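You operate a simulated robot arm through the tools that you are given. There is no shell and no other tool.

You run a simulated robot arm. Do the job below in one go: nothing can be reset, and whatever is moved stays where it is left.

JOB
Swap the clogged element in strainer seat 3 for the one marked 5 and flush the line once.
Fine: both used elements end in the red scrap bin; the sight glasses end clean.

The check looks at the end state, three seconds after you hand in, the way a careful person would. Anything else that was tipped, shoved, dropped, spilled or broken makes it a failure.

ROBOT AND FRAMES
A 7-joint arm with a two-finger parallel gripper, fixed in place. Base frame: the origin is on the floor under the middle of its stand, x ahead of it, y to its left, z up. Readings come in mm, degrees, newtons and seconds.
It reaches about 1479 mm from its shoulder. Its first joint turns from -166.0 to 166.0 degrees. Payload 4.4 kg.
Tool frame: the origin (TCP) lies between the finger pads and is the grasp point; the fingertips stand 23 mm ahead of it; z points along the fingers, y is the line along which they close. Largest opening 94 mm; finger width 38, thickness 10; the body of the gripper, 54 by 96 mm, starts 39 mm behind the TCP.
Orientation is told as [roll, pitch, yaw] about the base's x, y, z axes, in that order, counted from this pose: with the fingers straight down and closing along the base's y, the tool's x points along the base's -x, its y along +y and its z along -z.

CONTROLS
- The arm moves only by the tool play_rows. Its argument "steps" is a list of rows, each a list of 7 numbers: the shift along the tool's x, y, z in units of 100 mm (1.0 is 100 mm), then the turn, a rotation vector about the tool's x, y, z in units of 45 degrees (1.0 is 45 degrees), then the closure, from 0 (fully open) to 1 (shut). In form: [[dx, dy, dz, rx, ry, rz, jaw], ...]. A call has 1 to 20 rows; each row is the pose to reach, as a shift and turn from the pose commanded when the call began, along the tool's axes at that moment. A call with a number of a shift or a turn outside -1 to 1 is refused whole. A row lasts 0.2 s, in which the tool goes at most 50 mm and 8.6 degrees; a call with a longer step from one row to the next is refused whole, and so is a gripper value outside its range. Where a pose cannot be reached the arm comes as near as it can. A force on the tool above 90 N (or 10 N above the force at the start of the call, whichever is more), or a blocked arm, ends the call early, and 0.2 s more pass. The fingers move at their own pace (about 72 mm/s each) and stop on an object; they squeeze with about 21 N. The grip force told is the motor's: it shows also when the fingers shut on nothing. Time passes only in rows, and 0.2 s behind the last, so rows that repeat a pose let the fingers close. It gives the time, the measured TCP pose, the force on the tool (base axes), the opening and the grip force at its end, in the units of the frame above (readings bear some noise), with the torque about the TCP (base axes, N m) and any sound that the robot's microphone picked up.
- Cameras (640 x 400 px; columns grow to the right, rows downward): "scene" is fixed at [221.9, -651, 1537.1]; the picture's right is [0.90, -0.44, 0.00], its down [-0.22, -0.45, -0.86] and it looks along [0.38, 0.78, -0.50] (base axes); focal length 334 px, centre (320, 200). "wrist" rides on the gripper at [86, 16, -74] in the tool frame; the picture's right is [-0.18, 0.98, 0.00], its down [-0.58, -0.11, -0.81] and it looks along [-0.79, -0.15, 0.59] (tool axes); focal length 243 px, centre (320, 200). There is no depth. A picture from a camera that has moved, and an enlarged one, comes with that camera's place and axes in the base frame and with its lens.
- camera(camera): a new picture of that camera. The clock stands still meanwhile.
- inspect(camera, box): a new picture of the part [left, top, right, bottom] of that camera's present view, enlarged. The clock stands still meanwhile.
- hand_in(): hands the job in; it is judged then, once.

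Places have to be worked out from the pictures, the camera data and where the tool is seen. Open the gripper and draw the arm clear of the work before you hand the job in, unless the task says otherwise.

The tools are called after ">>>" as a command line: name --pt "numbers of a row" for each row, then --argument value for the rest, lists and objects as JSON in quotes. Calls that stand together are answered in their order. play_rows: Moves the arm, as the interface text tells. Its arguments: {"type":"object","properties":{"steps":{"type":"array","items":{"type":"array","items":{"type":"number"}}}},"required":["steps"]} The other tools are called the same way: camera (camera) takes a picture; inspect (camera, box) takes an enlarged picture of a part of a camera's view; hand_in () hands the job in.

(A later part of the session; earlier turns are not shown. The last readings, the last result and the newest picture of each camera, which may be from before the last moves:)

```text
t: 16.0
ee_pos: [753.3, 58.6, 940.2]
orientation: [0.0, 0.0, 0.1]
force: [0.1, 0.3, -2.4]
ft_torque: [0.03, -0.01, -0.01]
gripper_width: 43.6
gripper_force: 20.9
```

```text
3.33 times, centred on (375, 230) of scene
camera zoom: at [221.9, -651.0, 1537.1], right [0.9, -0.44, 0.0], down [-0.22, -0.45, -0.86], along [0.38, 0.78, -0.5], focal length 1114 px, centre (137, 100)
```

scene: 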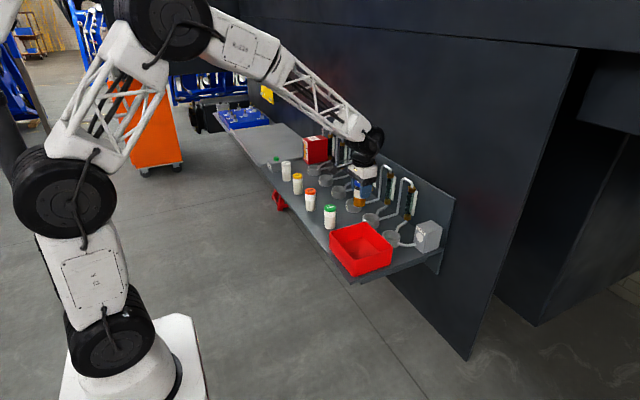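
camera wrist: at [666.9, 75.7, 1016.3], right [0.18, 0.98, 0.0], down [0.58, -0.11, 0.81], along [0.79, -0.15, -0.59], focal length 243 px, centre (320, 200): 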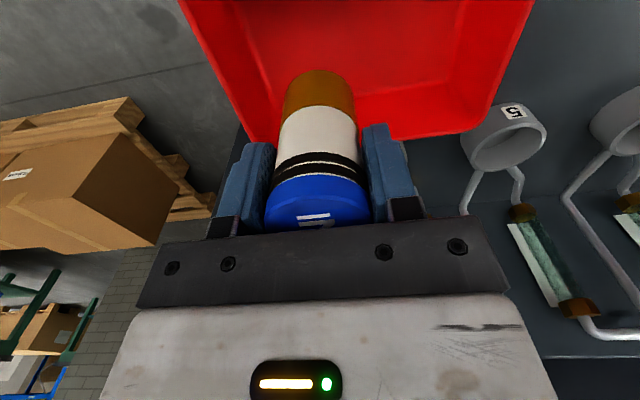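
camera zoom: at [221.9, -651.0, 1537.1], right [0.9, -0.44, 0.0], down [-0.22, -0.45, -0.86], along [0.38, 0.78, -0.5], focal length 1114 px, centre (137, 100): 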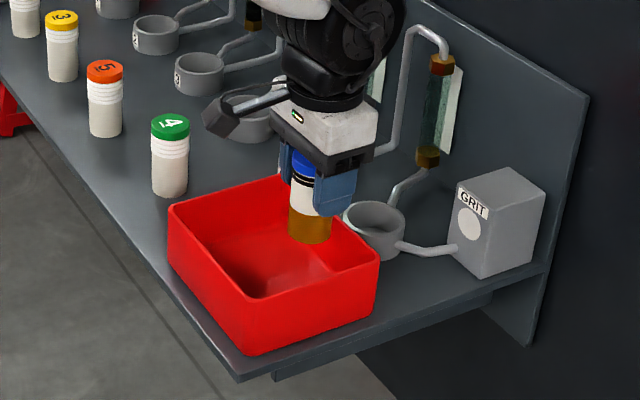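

Bottom of element 2 is at rim height and inside the bin footprint. I shift 8 mm toward −x for wall clearance and lower it to just above the floor.

>>> play_rows --pt "0.08 0 0 0 0 0 1" --pt "0.08 0 0.2 0 0 0 1" --pt "0.08 0 0.4 0 0 0 1" --pt "0.08 0 0.55 0 0 0 1" --pt "0.08 0 0.65 0 0 0 1" --pt "0.08 0 0.68 0 0 0 1" --pt "0.08 0 0.68 0 0 0 1"

>>> camera --camera "wrist"

>>> inspect --camera "scene" --box '[310, 190, 420, 290]'

```text
t: 17.6
ee_pos: [745.5, 59.9, 874.0]
orientation: [0.1, 0.0, 0.0]
force: [0.5, 0.6, -1.7]
ft_torque: [0.02, 0.01, 0.02]
gripper_width: 43.0
gripper_force: 21.1
```

```text
taken
camera wrist: at [659.0, 76.6, 948.1], right [0.18, 0.98, 0.0], down [0.58, -0.11, 0.81], along [0.79, -0.15, -0.59], focal length 243 px, centre (320, 200)
```

wrist: 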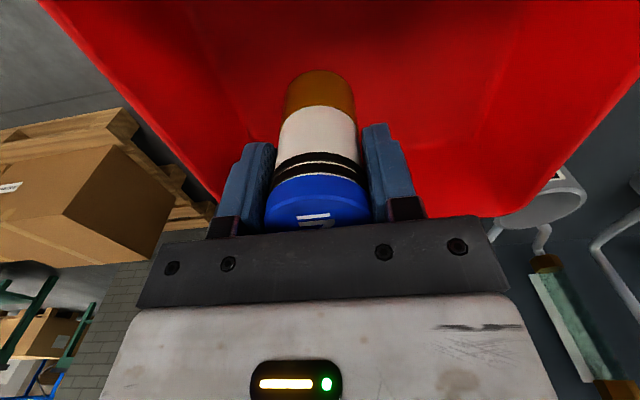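

```text
4.00 times, centred on (365, 240) of scene
camera zoom: at [221.9, -651.0, 1537.1], right [0.9, -0.44, 0.0], down [-0.22, -0.45, -0.86], along [0.38, 0.78, -0.5], focal length 1337 px, centre (140, 40)
```

zoom: 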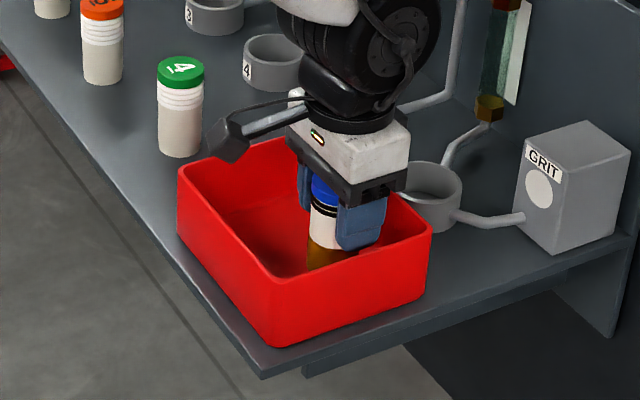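

The element is inside the bin, about 9 mm above the floor by my estimate. I lower it in small steps, watching the force.

>>> play_rows --pt "0 0 0.03 0 0 0 1" --pt "0 0 0.05 0 0 0 1" --pt "0 0 0.05 0 0 0 1"

>>> play_rows --pt "0 0 0.015 0 0 0 1" --pt "0 0 0.02 0 0 0 1" --pt "0 0 0.02 0 0 0 1"

```text
t: 18.4
ee_pos: [745.5, 58.5, 867.2]
orientation: [0.0, 0.0, 0.1]
force: [1.0, 0.1, -1.1]
ft_torque: [-0.02, 0.01, 0.01]
gripper_width: 43.4
gripper_force: 21.3
```

```text
t: 19.2
ee_pos: [746.3, 59.6, 865.7]
orientation: [-0.1, -0.2, 0.2]
force: [-0.1, -0.9, 13.8]
ft_torque: [-0.24, 0.1, -0.02]
gripper_width: 43.3
gripper_force: 21.3
```

The floor reaction (14 N) confirms the element stands on the bin floor. I open the fingers only to about 60 mm so they stay inside the bin.

>>> play_rows --pt "0 0 -0.005 0 0 0 0.5" --pt "0 0 -0.005 0 0 0 0.42" --pt "0 0 -0.005 0 0 0 0.36" --pt "0 0 -0.005 0 0 0 0.36"

>>> camera --camera "wrist"

```text
t: 20.2
ee_pos: [746.3, 60.2, 866.5]
orientation: [-0.1, 0.0, 0.1]
force: [0.0, 0.4, 0.2]
ft_torque: [-0.03, 0.0, 0.01]
gripper_width: 60.2
gripper_force: 0.0
```

```text
taken
camera wrist: at [659.4, 75.7, 940.7], right [0.18, 0.98, 0.0], down [0.58, -0.11, 0.81], along [0.79, -0.15, -0.59], focal length 243 px, centre (320, 200)
```

wrist: 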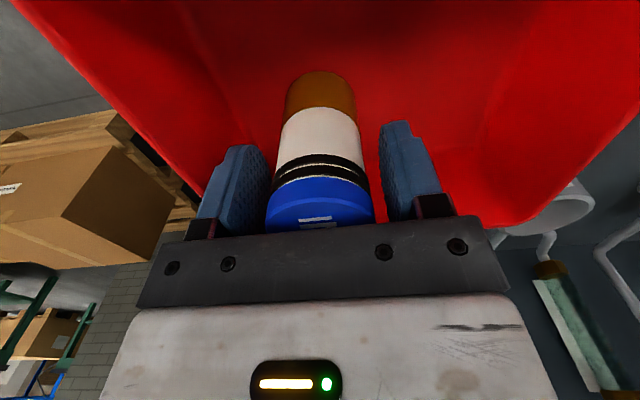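

Element 2 is standing on its own in the bin with clear gaps on both sides. I lift straight up, keeping the fingers at this opening until I am above the rim.

>>> play_rows --pt "0 0 -0.1 0 0 0 0.36" --pt "0 0 -0.3 0 0 0 0.36" --pt "0 0 -0.55 0 0 0 0.36" --pt "0 0 -0.8 0 0 0 0.36" --pt "0 0 -1.0 0 0 0 0.36"

>>> inspect --camera "scene" --box '[310, 170, 440, 290]'

>>> camera --camera "wrist"

```text
t: 21.4
ee_pos: [745.9, 58.4, 967.0]
orientation: [0.0, 0.1, 0.1]
force: [-0.4, -1.3, 0.7]
ft_torque: [-0.04, -0.03, -0.01]
gripper_width: 60.0
gripper_force: 0.0
```

```text
3.33 times, centred on (375, 230) of scene
camera zoom: at [221.9, -651.0, 1537.1], right [0.9, -0.44, 0.0], down [-0.22, -0.45, -0.86], along [0.38, 0.78, -0.5], focal length 1114 px, centre (137, 100)
```

zoom: 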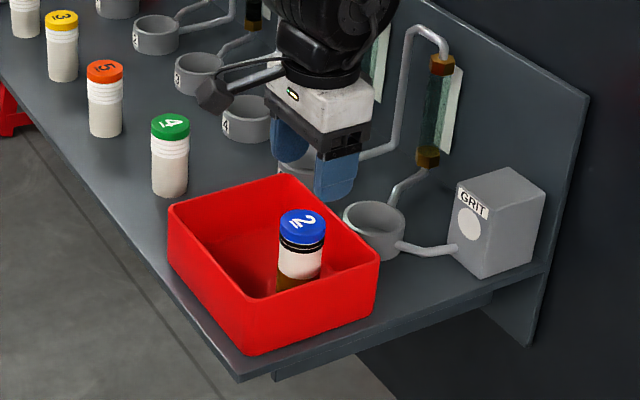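

```text
taken
camera wrist: at [659.5, 75.3, 1041.7], right [0.18, 0.98, 0.0], down [0.58, -0.11, 0.81], along [0.79, -0.15, -0.59], focal length 243 px, centre (320, 200)
```

wrist: 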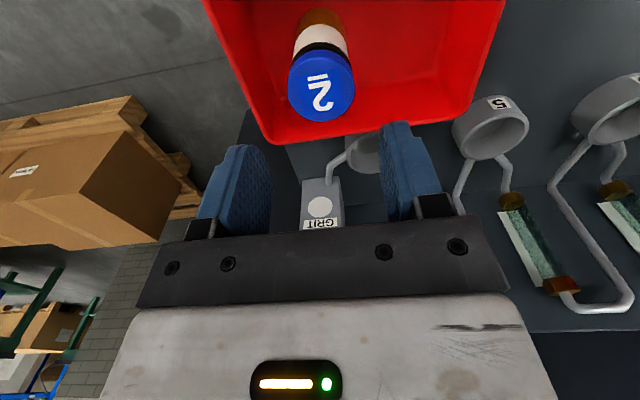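

Element 2 stands upright in the bin. Next I travel back along +y at a safe height toward element 5 at about (709, 435), opening the fingers.

>>> play_rows --pt "0 0.2 -0.2 0 0 0 0.2" --pt "0.05 0.5 -0.3 0 0 0 0" --pt "0.1 0.8 -0.3 0 0 0 0" --pt "0.1 1.0 -0.3 0 0 0 0"

>>> play_rows --pt "0.1 0.35 0 0 0 0 0" --pt "0.1 0.7 0 0 0 0 0" --pt "0.1 1.0 0 0 0 0 0"

>>> play_rows --pt "0.1 0.35 0 0 0 0 0" --pt "0.15 0.7 0 0 0 0 0" --pt "0.17 1.0 0 0 0 0 0"

>>> play_rows --pt "0.0 0.35 0 0 0 0 0" --pt "0.0 0.6 0 0 0 0 0" --pt "0.0 0.76 0 0 0 0 0" --pt "0.0 0.76 0 0 0 0 0"

>>> camera --camera "wrist"

>>> inspect --camera "wrist" --box '[250, 0, 390, 130]'

```text
t: 22.4
ee_pos: [735.2, 160.6, 996.2]
orientation: [0.1, 0.0, 0.0]
force: [-0.3, -0.4, -0.4]
ft_torque: [-0.03, -0.02, 0.03]
gripper_width: 94.1
gripper_force: 0.1
```

```text
t: 23.2
ee_pos: [724.2, 259.9, 997.4]
orientation: [0.0, 0.0, -0.1]
force: [0.3, -0.6, -0.4]
ft_torque: [0.01, 0.0, -0.02]
gripper_width: 94.0
gripper_force: 0.1
```

```text
t: 24.0
ee_pos: [709.0, 359.1, 994.7]
orientation: [-0.1, 0.0, 0.1]
force: [-0.3, 0.2, 0.1]
ft_torque: [0.01, -0.01, -0.01]
gripper_width: 94.2
gripper_force: 0.1
```

```text
t: 25.0
ee_pos: [707.5, 434.8, 997.0]
orientation: [0.1, -0.1, 0.0]
force: [0.2, 1.0, -0.8]
ft_torque: [0.0, 0.01, 0.01]
gripper_width: 93.9
gripper_force: 0.1
```

```text
taken
camera wrist: at [622.3, 452.0, 1070.9], right [0.18, 0.98, 0.0], down [0.58, -0.11, 0.81], along [0.79, -0.15, -0.59], focal length 243 px, centre (320, 200)
```

wrist: 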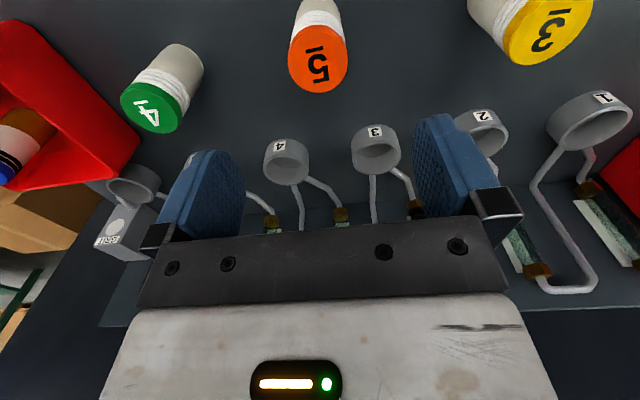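

```text
3.08 times, centred on (320, 65) of wrist
camera zoom: at [622.3, 452.0, 1070.9], right [0.18, 0.98, 0.0], down [0.58, -0.11, 0.81], along [0.79, -0.15, -0.59], focal length 746 px, centre (320, 615)
```

zoom: 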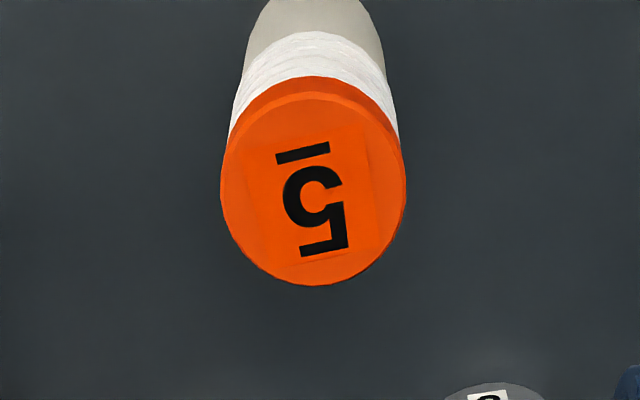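

Element 5's cap centres at (707, 435), right under the tool. I descend with open fingers in two stages to z ≈ 864.

>>> play_rows --pt "0.008 0 0.2 0 0 0 0" --pt "0.008 0 0.5 0 0 0 0" --pt "0.008 0 0.75 0 0 0 0" --pt "0.008 0 0.8 0 0 0 0" --pt "0.008 0 0.8 0 0 0 0"

>>> inspect --camera "wrist" --box '[220, 40, 420, 230]'

>>> inspect --camera "scene" --box '[280, 160, 340, 220]'

```text
t: 26.2
ee_pos: [708.2, 434.7, 916.4]
orientation: [0.0, 0.0, 0.1]
force: [1.2, 0.4, 0.2]
ft_torque: [-0.03, 0.02, -0.01]
gripper_width: 93.9
gripper_force: 0.0
```

```text
2.11 times, centred on (320, 135) of wrist
camera zoom: at [622.1, 452.4, 990.2], right [0.18, 0.98, 0.0], down [0.58, -0.11, 0.81], along [0.79, -0.15, -0.59], focal length 511 px, centre (320, 337)
```

zoom: 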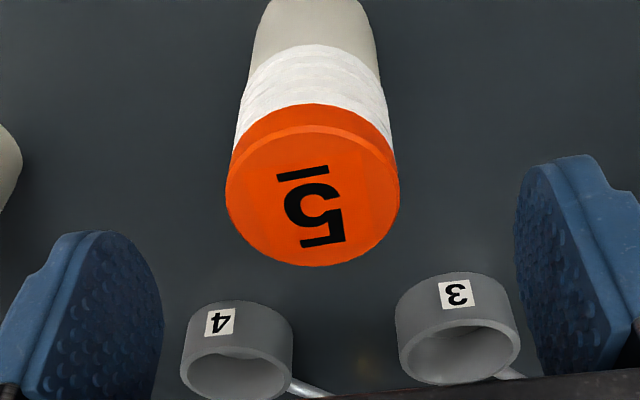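

```text
6.67 times, centred on (310, 190) of scene
camera zoom: at [221.9, -651.0, 1537.1], right [0.9, -0.44, 0.0], down [-0.22, -0.45, -0.86], along [0.38, 0.78, -0.5], focal length 2228 px, centre (387, 267)
```

zoom: 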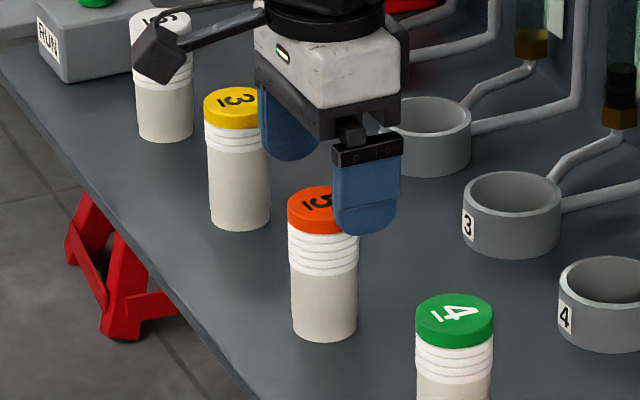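

Alignment in x is within 1 mm; y is about 1.5 mm off, which I correct while going down the last 52 mm, then I close.

>>> play_rows --pt "0 -0.015 0.1 0 0 0 0" --pt "0 -0.015 0.25 0 0 0 0" --pt "0 -0.015 0.4 0 0 0 0" --pt "0 -0.015 0.5 0 0 0 0" --pt "0 -0.015 0.52 0 0 0 0" --pt "0 -0.015 0.52 0 0 0 0"

>>> camera --camera "wrist"

>>> play_rows --pt "0 0 0 0 0 0 0.3" --pt "0 0 0 0 0 0 0.45" --pt "0 0 0 0 0 0 0.6" --pt "0 0 0 0 0 0 1" --pt "0 0 0 0 0 0 1" --pt "0 0 0 0 0 0 1"

>>> camera --camera "wrist"

```text
t: 27.6
ee_pos: [707.0, 433.5, 863.4]
orientation: [0.1, 0.1, 0.0]
force: [0.5, 0.4, 0.0]
ft_torque: [0.01, 0.01, -0.02]
gripper_width: 94.2
gripper_force: 0.1
```

```text
taken
camera wrist: at [621.4, 451.0, 938.6], right [0.18, 0.98, 0.0], down [0.58, -0.11, 0.81], along [0.79, -0.15, -0.59], focal length 243 px, centre (320, 200)
```

wrist: 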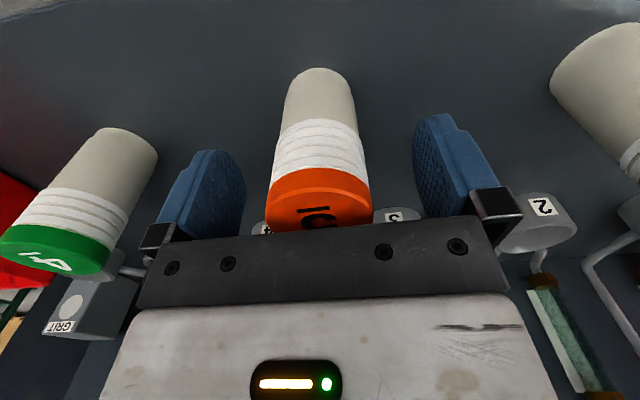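

```text
t: 29.0
ee_pos: [706.9, 433.6, 863.7]
orientation: [-0.1, 0.0, 0.1]
force: [0.0, 0.0, 0.4]
ft_torque: [-0.01, 0.04, -0.01]
gripper_width: 43.4
gripper_force: 21.5
```

```text
taken
camera wrist: at [621.4, 451.0, 938.8], right [0.18, 0.98, 0.0], down [0.58, -0.11, 0.81], along [0.79, -0.15, -0.59], focal length 243 px, centre (320, 200)
```

wrist: 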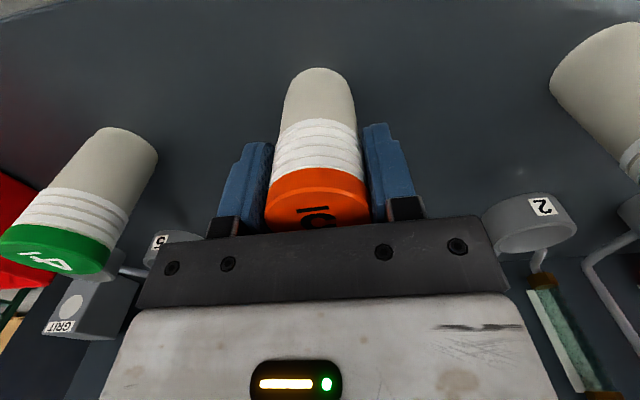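

Element 5 is gripped (43.4 mm, 21 N) in the same position in the hand as element 2 was. I lift it 100 mm and carry it above seat 3.

>>> play_rows --pt "0 0 -0.1 0 0 0 1" --pt "0 0 -0.35 0 0 0 1" --pt "0 0 -0.7 0 0 0 1" --pt "0 0 -1.0 0 0 0 1" --pt "-0.2 0.06 -1.0 0 0 0 1" --pt "-0.5 0.15 -1.0 0 0 0 1" --pt "-0.8 0.25 -1.0 0 0 0 1" --pt "-0.8 0.25 -1.0 0 0 0 1"

>>> play_rows --pt "-0.3 0.1 0 0 0 0 1" --pt "-0.6 0.2 0 0 0 0 1" --pt "-0.8 0.255 0 0 0 0 1" --pt "-0.8 0.255 0 0 0 0 1" --pt "-0.8 0.255 0 0 0 0 1"

>>> camera --camera "wrist"

>>> inspect --camera "wrist" --box '[230, 0, 430, 130]'

>>> inspect --camera "scene" --box '[315, 140, 395, 210]'

```text
t: 30.8
ee_pos: [788.4, 458.3, 965.5]
orientation: [0.0, -0.1, 0.1]
force: [-0.6, -0.1, -0.9]
ft_torque: [0.01, 0.02, 0.03]
gripper_width: 43.3
gripper_force: 20.8
```

```text
t: 32.0
ee_pos: [867.3, 486.1, 963.9]
orientation: [-0.1, 0.0, 0.1]
force: [0.0, -0.8, -2.0]
ft_torque: [-0.04, 0.02, -0.02]
gripper_width: 43.4
gripper_force: 21.1
```

```text
taken
camera wrist: at [782.3, 502.1, 1038.6], right [0.18, 0.98, 0.0], down [0.58, -0.11, 0.81], along [0.79, -0.15, -0.59], focal length 243 px, centre (320, 200)
```

wrist: 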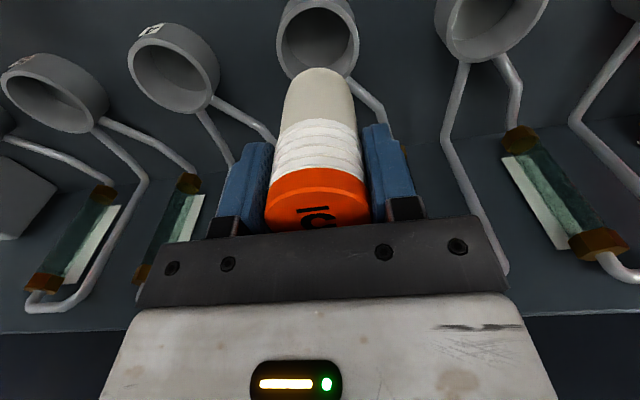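

```text
3.08 times, centred on (330, 65) of wrist
camera zoom: at [782.3, 502.1, 1038.6], right [0.18, 0.98, 0.0], down [0.58, -0.11, 0.81], along [0.79, -0.15, -0.59], focal length 746 px, centre (289, 615)
```

zoom: 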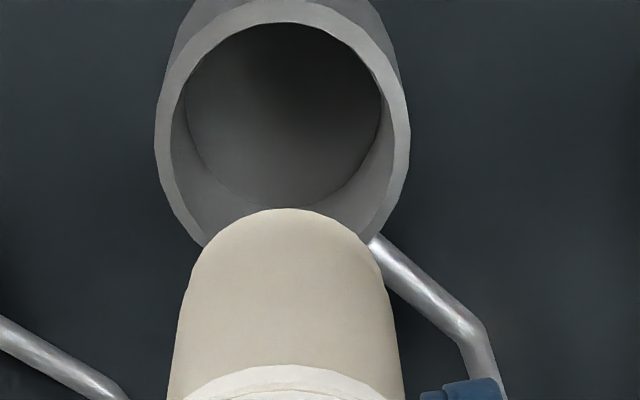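

```text
5.71 times, centred on (355, 175) of scene
camera zoom: at [221.9, -651.0, 1537.1], right [0.9, -0.44, 0.0], down [-0.22, -0.45, -0.86], along [0.38, 0.78, -0.5], focal length 1910 px, centre (120, 343)
```

zoom: 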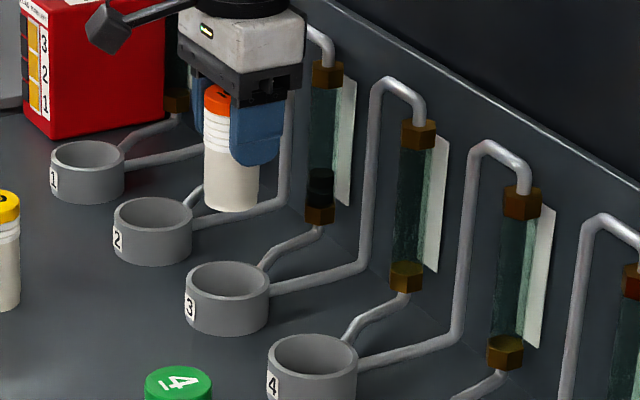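

Seat 3 is centred at about (867, 484.7). I shift by about 1 mm in each axis, lower 60 mm to just above the rim, and check.

>>> play_rows --pt "0.012 -0.013 0.1 0 0 0 1" --pt "0.012 -0.013 0.25 0 0 0 1" --pt "0.012 -0.013 0.4 0 0 0 1" --pt "0.012 -0.013 0.55 0 0 0 1" --pt "0.012 -0.013 0.6 0 0 0 1" --pt "0.012 -0.013 0.6 0 0 0 1"

>>> inspect --camera "wrist" --box '[220, 0, 420, 130]'

>>> inspect --camera "scene" --box '[320, 150, 380, 210]'

```text
t: 33.4
ee_pos: [867.2, 485.0, 904.0]
orientation: [0.0, -0.1, 0.2]
force: [0.6, 0.9, -0.4]
ft_torque: [0.03, -0.02, 0.02]
gripper_width: 43.1
gripper_force: 21.2
```

```text
3.08 times, centred on (320, 65) of wrist
camera zoom: at [780.7, 500.4, 979.0], right [0.18, 0.98, 0.0], down [0.58, -0.11, 0.81], along [0.79, -0.15, -0.59], focal length 746 px, centre (320, 615)
```

zoom: 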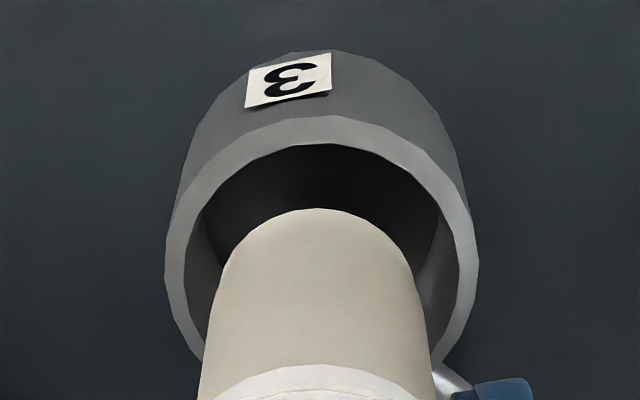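

```text
6.67 times, centred on (350, 180) of scene
camera zoom: at [221.9, -651.0, 1537.1], right [0.9, -0.44, 0.0], down [-0.22, -0.45, -0.86], along [0.38, 0.78, -0.5], focal length 2228 px, centre (120, 333)
```

zoom: 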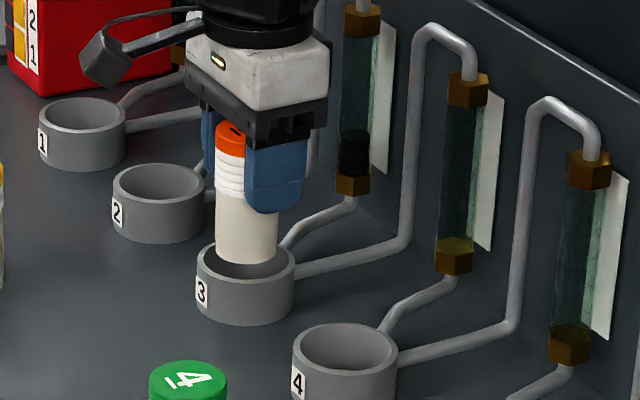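

The element bottom is centred over the seat opening. I lower it in to just above the seat floor, then creep down to contact.

>>> play_rows --pt "0 0 0.06 0 0 0 1" --pt "0 0 0.14 0 0 0 1" --pt "0 0 0.22 0 0 0 1" --pt "0 0 0.3 0 0 0 1" --pt "0 0 0.36 0 0 0 1" --pt "0 0 0.36 0 0 0 1"

>>> play_rows --pt "0 0 0.015 0 0 0 1" --pt "0 0 0.02 0 0 0 1" --pt "0 0 0.02 0 0 0 1"

>>> camera --camera "wrist"

```text
t: 34.8
ee_pos: [866.8, 483.1, 870.2]
orientation: [0.0, 0.0, 0.1]
force: [-0.3, 0.3, -0.2]
ft_torque: [0.0, 0.01, 0.0]
gripper_width: 43.3
gripper_force: 21.0
```

```text
t: 35.6
ee_pos: [866.7, 482.0, 866.0]
orientation: [-0.1, 0.1, 0.2]
force: [-0.2, -0.1, -1.6]
ft_torque: [0.03, 0.01, -0.03]
gripper_width: 43.4
gripper_force: 21.2
```

```text
taken
camera wrist: at [780.4, 500.1, 941.4], right [0.18, 0.98, 0.0], down [0.58, -0.11, 0.81], along [0.79, -0.15, -0.59], focal length 243 px, centre (320, 200)
```

wrist: 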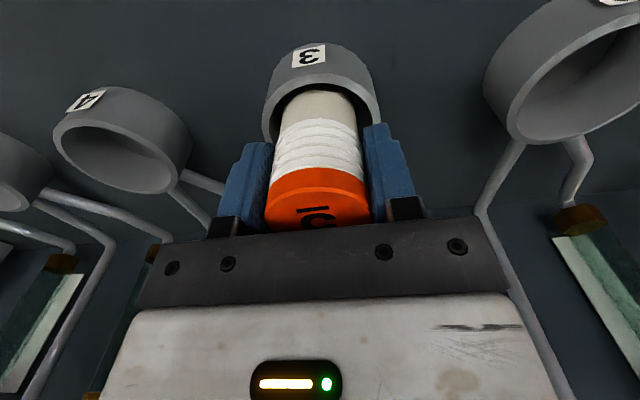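

No contact yet and the element is well inside the seat. I keep creeping down 2 mm at a time.

>>> play_rows --pt "0 0 0.01 0 0 0 1" --pt "0 0 0.02 0 0 0 1" --pt "0 0 0.02 0 0 0 1"

>>> play_rows --pt "0 0 0.01 0 0 0 1" --pt "0 0 0.01 0 0 0 1"

```text
t: 36.4
ee_pos: [866.6, 482.9, 865.8]
orientation: [0.0, 0.1, 0.1]
force: [-0.6, -0.1, -1.3]
ft_torque: [-0.05, -0.01, 0.01]
gripper_width: 43.1
gripper_force: 21.4
```

```text
t: 37.0
ee_pos: [866.9, 483.9, 865.1]
orientation: [0.1, -0.1, 0.1]
force: [0.0, 2.4, 3.8]
ft_torque: [0.06, 0.04, -0.03]
gripper_width: 43.4
gripper_force: 21.4
```

A light contact is starting (about 4 N). One more millimetre to confirm it is seated.

>>> play_rows --pt "0 0 0.005 0 0 0 1" --pt "0 0 0.01 0 0 0 1"

>>> inspect --camera "scene" --box '[290, 130, 380, 210]'

```text
t: 37.6
ee_pos: [866.6, 483.4, 862.8]
orientation: [0.1, -0.1, 0.0]
force: [-3.0, -3.5, 15.5]
ft_torque: [-0.33, 0.22, -0.03]
gripper_width: 43.4
gripper_force: 21.0
```

```text
5.00 times, centred on (335, 170) of scene
camera zoom: at [221.9, -651.0, 1537.1], right [0.9, -0.44, 0.0], down [-0.22, -0.45, -0.86], along [0.38, 0.78, -0.5], focal length 1671 px, centre (245, 350)
```

zoom: 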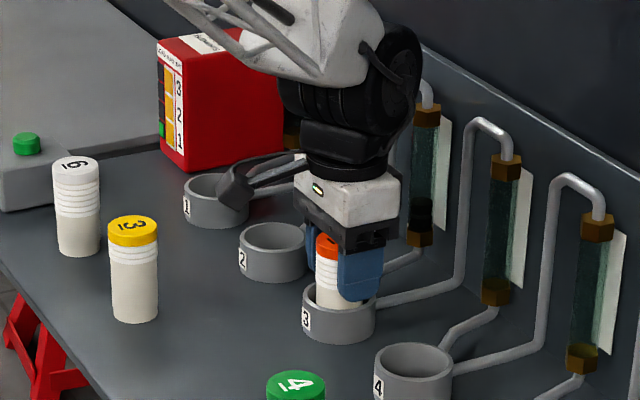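

The 15 N reaction and the relit green load lamp confirm that element 5 is seated in seat 3. I release it and lift straight up.

>>> play_rows --pt "0 0 -0.01 0 0 0 0.5" --pt "0 0 -0.01 0 0 0 0.4" --pt "0 0 -0.01 0 0 0 0.3" --pt "0 0 -0.01 0 0 0 0.3" --pt "0 0 -0.1 0 0 0 0.3" --pt "0 0 -0.3 0 0 0 0.3" --pt "0 0 -0.6 0 0 0 0.3" --pt "0 0 -0.9 0 0 0 0.3" --pt "0 0 -1.0 0 0 0 0.3"

>>> camera --camera "wrist"

>>> inspect --camera "scene" --box '[290, 130, 400, 220]'

```text
t: 39.6
ee_pos: [866.1, 481.7, 962.6]
orientation: [0.0, 0.0, 0.0]
force: [0.1, 0.2, 0.6]
ft_torque: [-0.01, -0.01, 0.0]
gripper_width: 65.9
gripper_force: 0.0
```

```text
taken
camera wrist: at [779.4, 499.9, 1037.5], right [0.18, 0.98, 0.0], down [0.58, -0.11, 0.81], along [0.79, -0.15, -0.59], focal length 243 px, centre (320, 200)
```

wrist: 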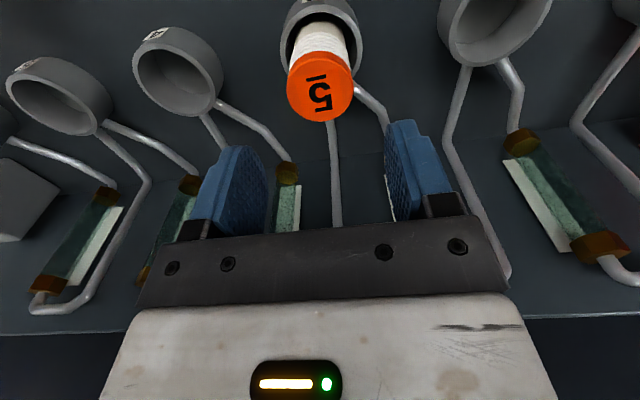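

```text
4.44 times, centred on (345, 175) of scene
camera zoom: at [221.9, -651.0, 1537.1], right [0.9, -0.44, 0.0], down [-0.22, -0.45, -0.86], along [0.38, 0.78, -0.5], focal length 1486 px, centre (209, 311)
```

zoom: 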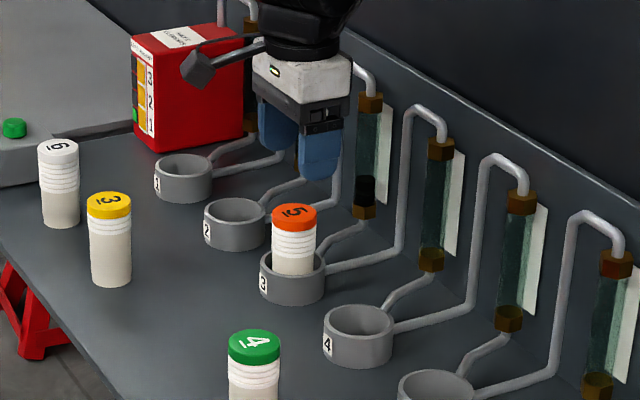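

Element 5 is properly seated and load reads one. Before flushing I want to see exactly what is in glass 3, so I zoom in on it and on the downstream glasses.

>>> inspect --camera "scene" --box '[358, 160, 378, 185]'

>>> inspect --camera "scene" --box '[295, 130, 325, 165]'

>>> inspect --camera "scene" --box '[340, 170, 375, 205]'

```text
16.00 times, centred on (368, 172) of scene
camera zoom: at [221.9, -651.0, 1537.1], right [0.9, -0.44, 0.0], down [-0.22, -0.45, -0.86], along [0.38, 0.78, -0.5], focal length 5348 px, centre (-448, 640)
```

zoom: 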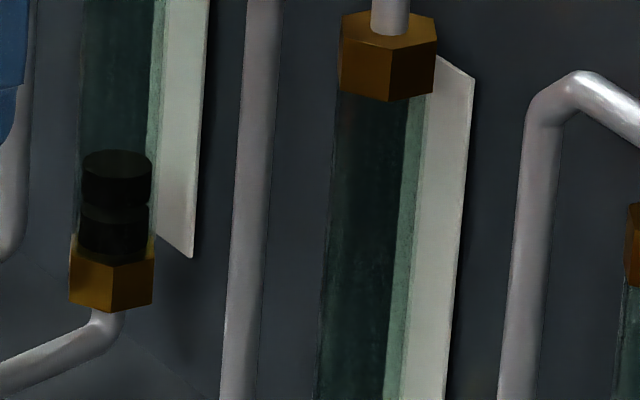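

```text
11.43 times, centred on (310, 148) of scene
camera zoom: at [221.9, -651.0, 1537.1], right [0.9, -0.44, 0.0], down [-0.22, -0.45, -0.86], along [0.38, 0.78, -0.5], focal length 3820 px, centre (434, 800)
```

zoom: 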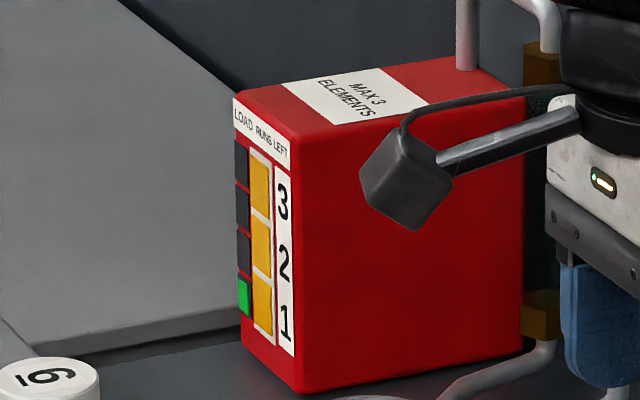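

```text
11.43 times, centred on (358, 188) of scene
camera zoom: at [221.9, -651.0, 1537.1], right [0.9, -0.44, 0.0], down [-0.22, -0.45, -0.86], along [0.38, 0.78, -0.5], focal length 3820 px, centre (-109, 343)
```

zoom: 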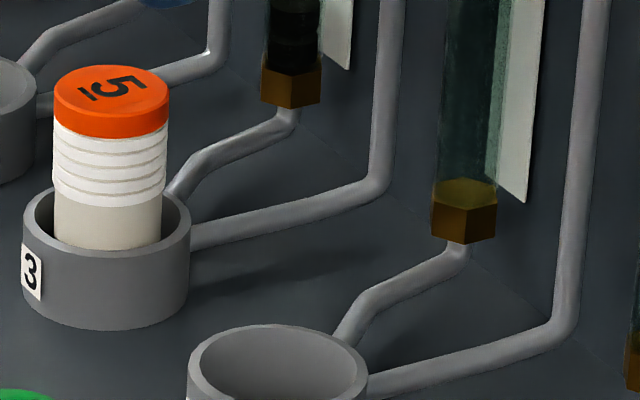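

Glass 3 holds two grit pucks, and element 5 with five clean rings has ample room for them; downstream glasses are clean and load is 1 of 3. I now travel high toward the RUN button, estimated at (718, 878), closing the fingers on the way.

>>> play_rows --pt "0 0 -0.2 0 0 0 0.5" --pt "0.2 0.1 -0.4 0 0 0 0.7" --pt "0.5 0.3 -0.4 0 0 0 1" --pt "0.7 0.5 -0.4 0 0 0 1"

>>> play_rows --pt "0.25 0.3 0 0 0 0 1" --pt "0.55 0.65 0 0 0 0 1" --pt "0.8 1.0 0 0 0 0 1"

>>> play_rows --pt "0.2 0.35 0 0 0 0 1" --pt "0.45 0.7 0 0 0 0 1" --pt "0.66 1.0 0 0 0 0 1"

>>> play_rows --pt "0 0.4 0 0 0 0 1" --pt "0 0.8 0 0 0 0 1" --pt "0 1.0 0 0 0 0 1" --pt "0 1.0 0 0 0 0 1"

>>> camera --camera "wrist"

>>> camera --camera "scene"

```text
t: 40.6
ee_pos: [797.6, 534.0, 1003.3]
orientation: [0.0, 0.0, 0.0]
force: [-0.9, 1.2, -0.8]
ft_torque: [0.02, -0.03, 0.02]
gripper_width: 0.1
gripper_force: 20.7
```

```text
t: 41.4
ee_pos: [715.8, 631.1, 1004.0]
orientation: [0.0, 0.0, 0.1]
force: [0.7, 0.6, 0.1]
ft_torque: [-0.02, -0.04, -0.01]
gripper_width: 0.2
gripper_force: 20.5
```

```text
t: 42.2
ee_pos: [650.6, 731.4, 1003.6]
orientation: [0.0, 0.0, -0.1]
force: [-0.8, 0.5, 0.0]
ft_torque: [0.0, -0.03, 0.04]
gripper_width: 0.0
gripper_force: 20.9
```

```text
t: 43.2
ee_pos: [649.5, 833.6, 1003.1]
orientation: [0.1, 0.0, 0.0]
force: [0.0, -0.8, -1.2]
ft_torque: [0.03, 0.0, 0.01]
gripper_width: 0.0
gripper_force: 21.2
```

```text
taken
camera wrist: at [563.6, 849.5, 1077.7], right [0.18, 0.98, 0.0], down [0.58, -0.11, 0.81], along [0.79, -0.15, -0.59], focal length 243 px, centre (320, 200)
```

wrist: 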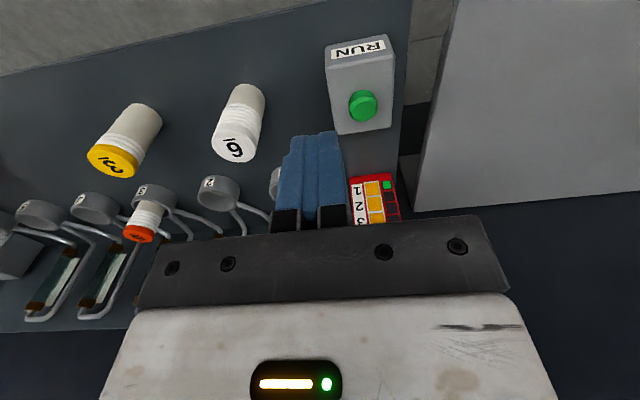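

```text
taken
```

scene: 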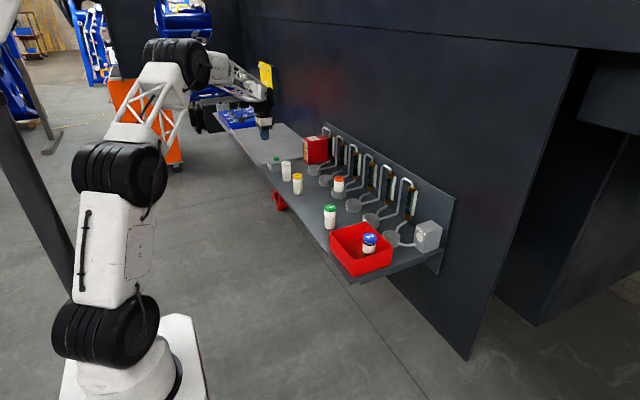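

The RUN box is in view. I zoom in to place the button accurately.

>>> inspect --camera "wrist" --box '[310, 30, 410, 140]'

>>> inspect --camera "scene" --box '[260, 145, 300, 185]'

```text
3.64 times, centred on (360, 85) of wrist
camera zoom: at [563.6, 849.5, 1077.7], right [0.18, 0.98, 0.0], down [0.58, -0.11, 0.81], along [0.79, -0.15, -0.59], focal length 882 px, centre (174, 618)
```

zoom: 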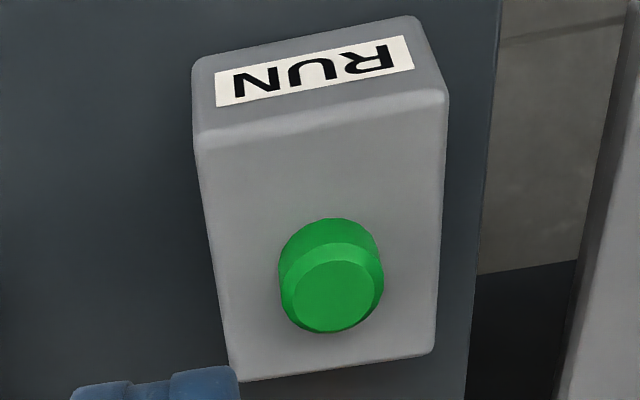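

```text
10.00 times, centred on (280, 165) of scene
camera zoom: at [221.9, -651.0, 1537.1], right [0.9, -0.44, 0.0], down [-0.22, -0.45, -0.86], along [0.38, 0.78, -0.5], focal length 3343 px, centre (720, 550)
```

zoom: 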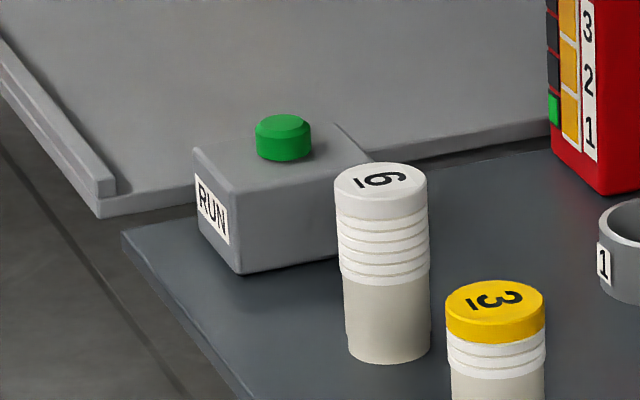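

The button top triangulates to about (715.5, 867.5, 861). I move over it with closed fingers, tips about 25 mm above.

>>> play_rows --pt "-0.3 0.15 0 0 0 0 1" --pt "-0.6 0.3 0 0 0 0 1" --pt "-0.66 0.34 0.2 0 0 0 1" --pt "-0.66 0.34 0.5 0 0 0 1" --pt "-0.66 0.34 0.8 0 0 0 1" --pt "-0.66 0.34 0.92 0 0 0 1" --pt "-0.66 0.34 0.92 0 0 0 1"

>>> camera --camera "wrist"

>>> inspect --camera "scene" --box '[255, 135, 305, 185]'

```text
t: 44.8
ee_pos: [716.5, 867.1, 910.9]
orientation: [0.0, 0.0, 0.0]
force: [-0.5, 0.1, -0.1]
ft_torque: [-0.01, -0.01, 0.01]
gripper_width: 0.1
gripper_force: 21.3
```

```text
taken
camera wrist: at [629.7, 884.1, 986.1], right [0.18, 0.98, 0.0], down [0.58, -0.11, 0.81], along [0.79, -0.15, -0.59], focal length 243 px, centre (320, 200)
```

wrist: 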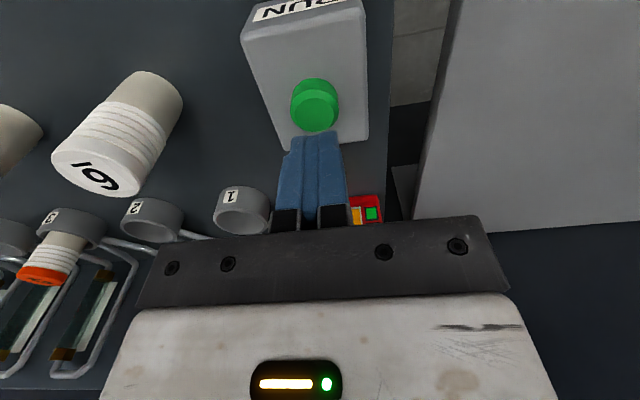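

```text
8.00 times, centred on (280, 160) of scene
camera zoom: at [221.9, -651.0, 1537.1], right [0.9, -0.44, 0.0], down [-0.22, -0.45, -0.86], along [0.38, 0.78, -0.5], focal length 2674 px, centre (640, 520)
```

zoom: 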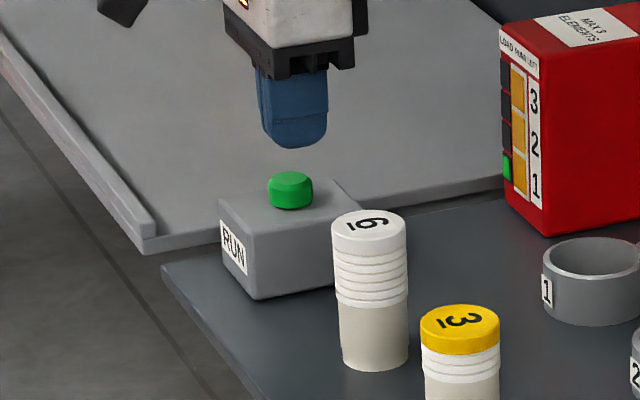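

The fingertips are about 3 mm too far in +x and 1 mm in +y relative to the button. I correct that and descend to just above it.

>>> play_rows --pt "0.03 -0.012 0 0 0 0 1" --pt "0.03 -0.012 0.1 0 0 0 1" --pt "0.03 -0.012 0.18 0 0 0 1" --pt "0.03 -0.012 0.2 0 0 0 1" --pt "0.03 -0.012 0.2 0 0 0 1"

>>> inspect --camera "wrist" --box '[250, 60, 390, 200]'

>>> inspect --camera "scene" --box '[260, 140, 300, 180]'

```text
t: 46.0
ee_pos: [712.9, 865.6, 891.3]
orientation: [0.0, 0.1, 0.1]
force: [0.3, 0.4, -0.9]
ft_torque: [0.0, -0.02, -0.01]
gripper_width: 0.2
gripper_force: 21.4
```

```text
2.86 times, centred on (320, 130) of wrist
camera zoom: at [626.8, 882.7, 965.7], right [0.18, 0.98, 0.0], down [0.58, -0.11, 0.81], along [0.79, -0.15, -0.59], focal length 693 px, centre (320, 400)
```

zoom: 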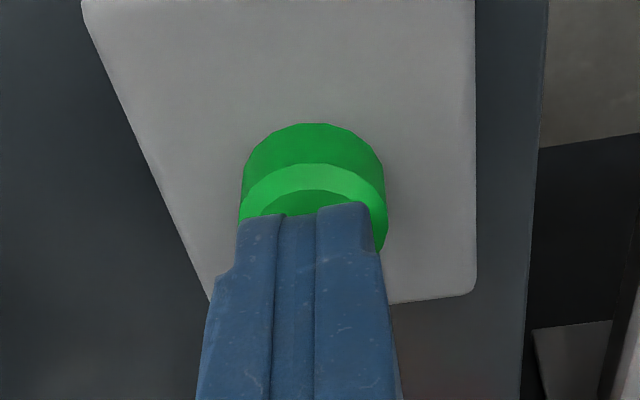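

```text
10.00 times, centred on (280, 160) of scene
camera zoom: at [221.9, -651.0, 1537.1], right [0.9, -0.44, 0.0], down [-0.22, -0.45, -0.86], along [0.38, 0.78, -0.5], focal length 3343 px, centre (720, 600)
```

zoom: 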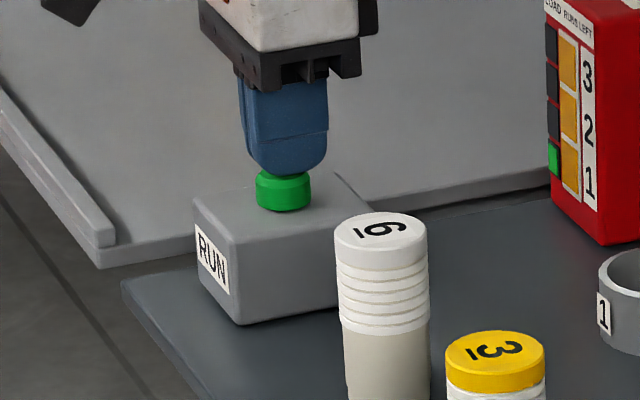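

The tips are right over the button, within a few millimetres. I press down gently in small steps and listen.

>>> play_rows --pt "0 0 0.03 0 0 0 1" --pt "0 0 0.06 0 0 0 1"

>>> play_rows --pt "0 0 0.02 0 0 0 1" --pt "0 0 0.03 0 0 0 1"

```text
t: 46.6
ee_pos: [712.6, 867.3, 885.9]
orientation: [0.0, 0.0, -0.1]
force: [0.9, -1.0, 3.0]
ft_torque: [-0.03, -0.02, -0.03]
gripper_width: 0.4
gripper_force: 20.8
```

```text
t: 47.2
ee_pos: [713.9, 865.8, 884.4]
orientation: [0.1, -0.1, 0.1]
force: [-0.2, -1.0, 15.9]
ft_torque: [-0.02, 0.06, 0.09]
gripper_width: 0.0
gripper_force: 21.2
```

Contact at about 16 N with no click yet. I check the display, then press a little deeper.

>>> inspect --camera "scene" --box '[255, 130, 345, 190]'

>>> play_rows --pt "0 0 0.01 0 0 0 1" --pt "0 0 0.02 0 0 0 1"

```text
6.67 times, centred on (300, 160) of scene
camera zoom: at [221.9, -651.0, 1537.1], right [0.9, -0.44, 0.0], down [-0.22, -0.45, -0.86], along [0.38, 0.78, -0.5], focal length 2228 px, centre (453, 467)
```

zoom: 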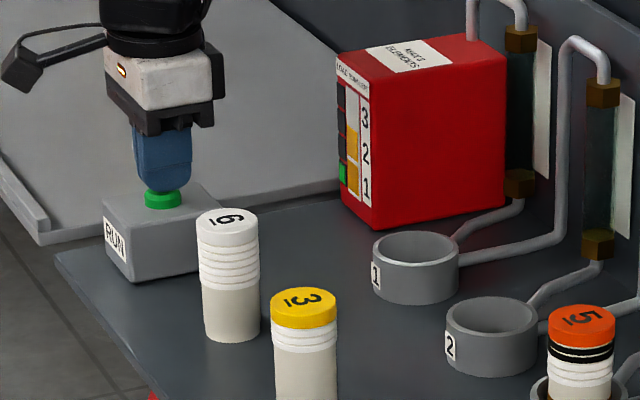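

```text
t: 47.8
ee_pos: [713.0, 867.2, 882.7]
orientation: [0.2, -0.1, 0.1]
force: [-2.0, 2.0, 33.5]
ft_torque: [-0.03, 0.15, -0.11]
gripper_width: 0.0
gripper_force: 20.9
```

The run registered already: runs left dropped to 2 and element 5 now shows two black rings. I release the button straight up, without a second press.

>>> play_rows --pt "0 0 -0.1 0 0 0 1" --pt "0 0 -0.3 0 0 0 1" --pt "0 0 -0.6 0 0 0 1" --pt "0 0 -0.9 0 0 0 1" --pt "0 0 -0.9 0 0 0 1"

>>> inspect --camera "scene" --box '[255, 110, 345, 190]'

>>> inspect --camera "scene" --box '[320, 140, 450, 260]'

>>> inspect --camera "scene" --box '[325, 150, 385, 210]'

```text
t: 49.0
ee_pos: [712.3, 866.9, 969.9]
orientation: [0.0, 0.0, 0.1]
force: [0.1, 0.6, 0.2]
ft_torque: [-0.02, -0.02, 0.01]
gripper_width: 0.0
gripper_force: 20.8
```

```text
5.00 times, centred on (300, 150) of scene
camera zoom: at [221.9, -651.0, 1537.1], right [0.9, -0.44, 0.0], down [-0.22, -0.45, -0.86], along [0.38, 0.78, -0.5], focal length 1671 px, centre (420, 450)
```

zoom: 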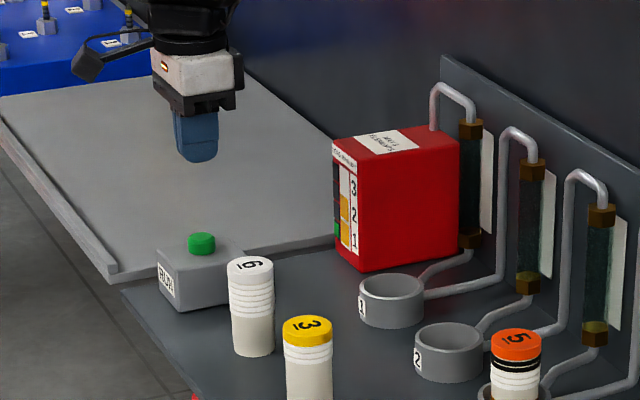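

```text
3.33 times, centred on (385, 200) of scene
camera zoom: at [221.9, -651.0, 1537.1], right [0.9, -0.44, 0.0], down [-0.22, -0.45, -0.86], along [0.38, 0.78, -0.5], focal length 1114 px, centre (103, 200)
```

zoom: 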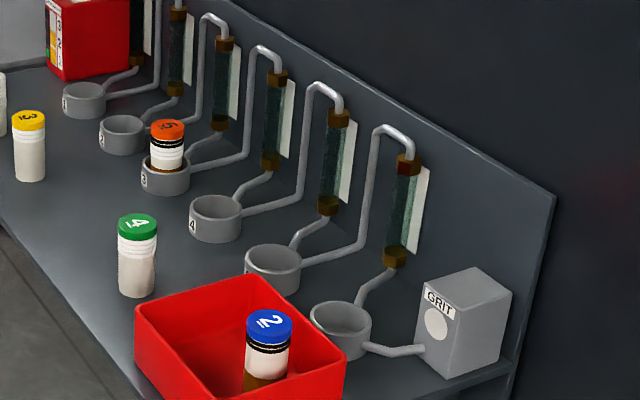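

```text
6.67 times, centred on (355, 180) of scene
camera zoom: at [221.9, -651.0, 1537.1], right [0.9, -0.44, 0.0], down [-0.22, -0.45, -0.86], along [0.38, 0.78, -0.5], focal length 2228 px, centre (87, 333)
```

zoom: 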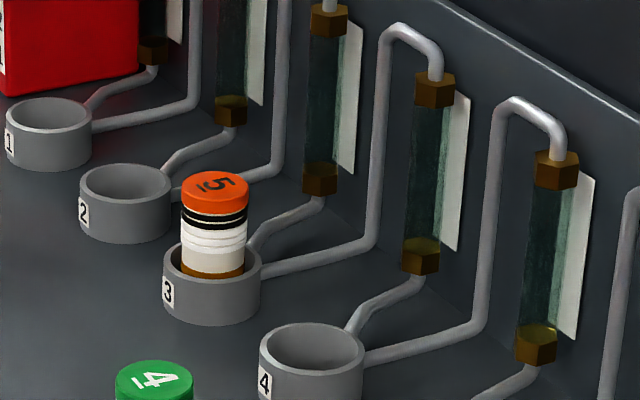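

The flush worked: glass 3 is clear, the GRIT disc is still white, and element 5 now has two black rings and a brown base, so it is the second used element. Following "both used elements end in the red scrap bin", I go back above seat 3 to take it out.

>>> play_rows --pt "0 0 -0.3 0 0 0 1" --pt "0 -0.35 -0.3 0 0 0 1" --pt "0 -0.75 -0.3 0 0 0 0.6" --pt "-0.05 -0.95 -0.3 0 0 0 0.3"

>>> play_rows --pt "-0.15 -0.35 0 0 0 0 0.1" --pt "-0.3 -0.7 0 0 0 0 0" --pt "-0.45 -1.0 0 0 0 0 0"

>>> play_rows --pt "-0.2 -0.35 0 0 0 0 0" --pt "-0.4 -0.7 0 0 0 0 0" --pt "-0.6 -1.0 0 0 0 0 0"

>>> play_rows --pt "-0.2 -0.35 0 0 0 0 0" --pt "-0.4 -0.7 0 0 0 0 0" --pt "-0.45 -0.87 0.1 0 0 0 0" --pt "-0.45 -0.87 0.35 0 0 0 0" --pt "-0.45 -0.87 0.35 0 0 0 0"

>>> camera --camera "wrist"

>>> inspect --camera "wrist" --box '[250, 0, 390, 130]'

```text
t: 50.0
ee_pos: [717.7, 770.9, 999.2]
orientation: [0.0, 0.0, 0.1]
force: [0.5, -0.6, 0.7]
ft_torque: [0.02, 0.0, -0.03]
gripper_width: 66.0
gripper_force: 0.2
```

```text
t: 50.8
ee_pos: [764.4, 672.7, 998.3]
orientation: [0.0, 0.0, 0.2]
force: [0.7, -0.4, 0.1]
ft_torque: [0.03, 0.01, -0.02]
gripper_width: 94.4
gripper_force: 0.1
```

```text
t: 51.6
ee_pos: [822.3, 571.3, 1000.5]
orientation: [0.0, 0.1, 0.1]
force: [0.4, -1.1, -0.5]
ft_torque: [0.03, 0.02, 0.0]
gripper_width: 93.8
gripper_force: 0.1
```

```text
t: 52.8
ee_pos: [866.6, 483.6, 965.0]
orientation: [-0.1, 0.1, 0.1]
force: [0.2, -0.8, 0.3]
ft_torque: [0.02, -0.01, -0.01]
gripper_width: 93.8
gripper_force: 0.1
```

```text
taken
camera wrist: at [780.3, 500.1, 1040.1], right [0.18, 0.98, 0.0], down [0.58, -0.11, 0.81], along [0.79, -0.15, -0.59], focal length 243 px, centre (320, 200)
```

wrist: 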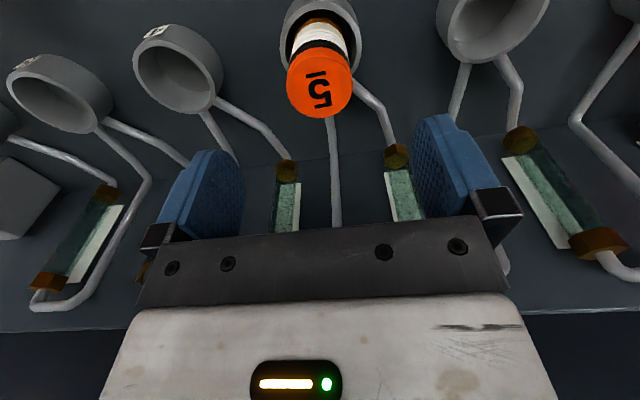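

```text
3.08 times, centred on (320, 65) of wrist
camera zoom: at [780.3, 500.1, 1040.1], right [0.18, 0.98, 0.0], down [0.58, -0.11, 0.81], along [0.79, -0.15, -0.59], focal length 746 px, centre (320, 615)
```

zoom: 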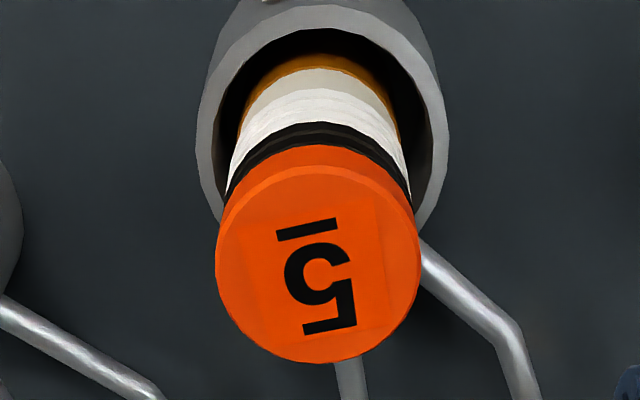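

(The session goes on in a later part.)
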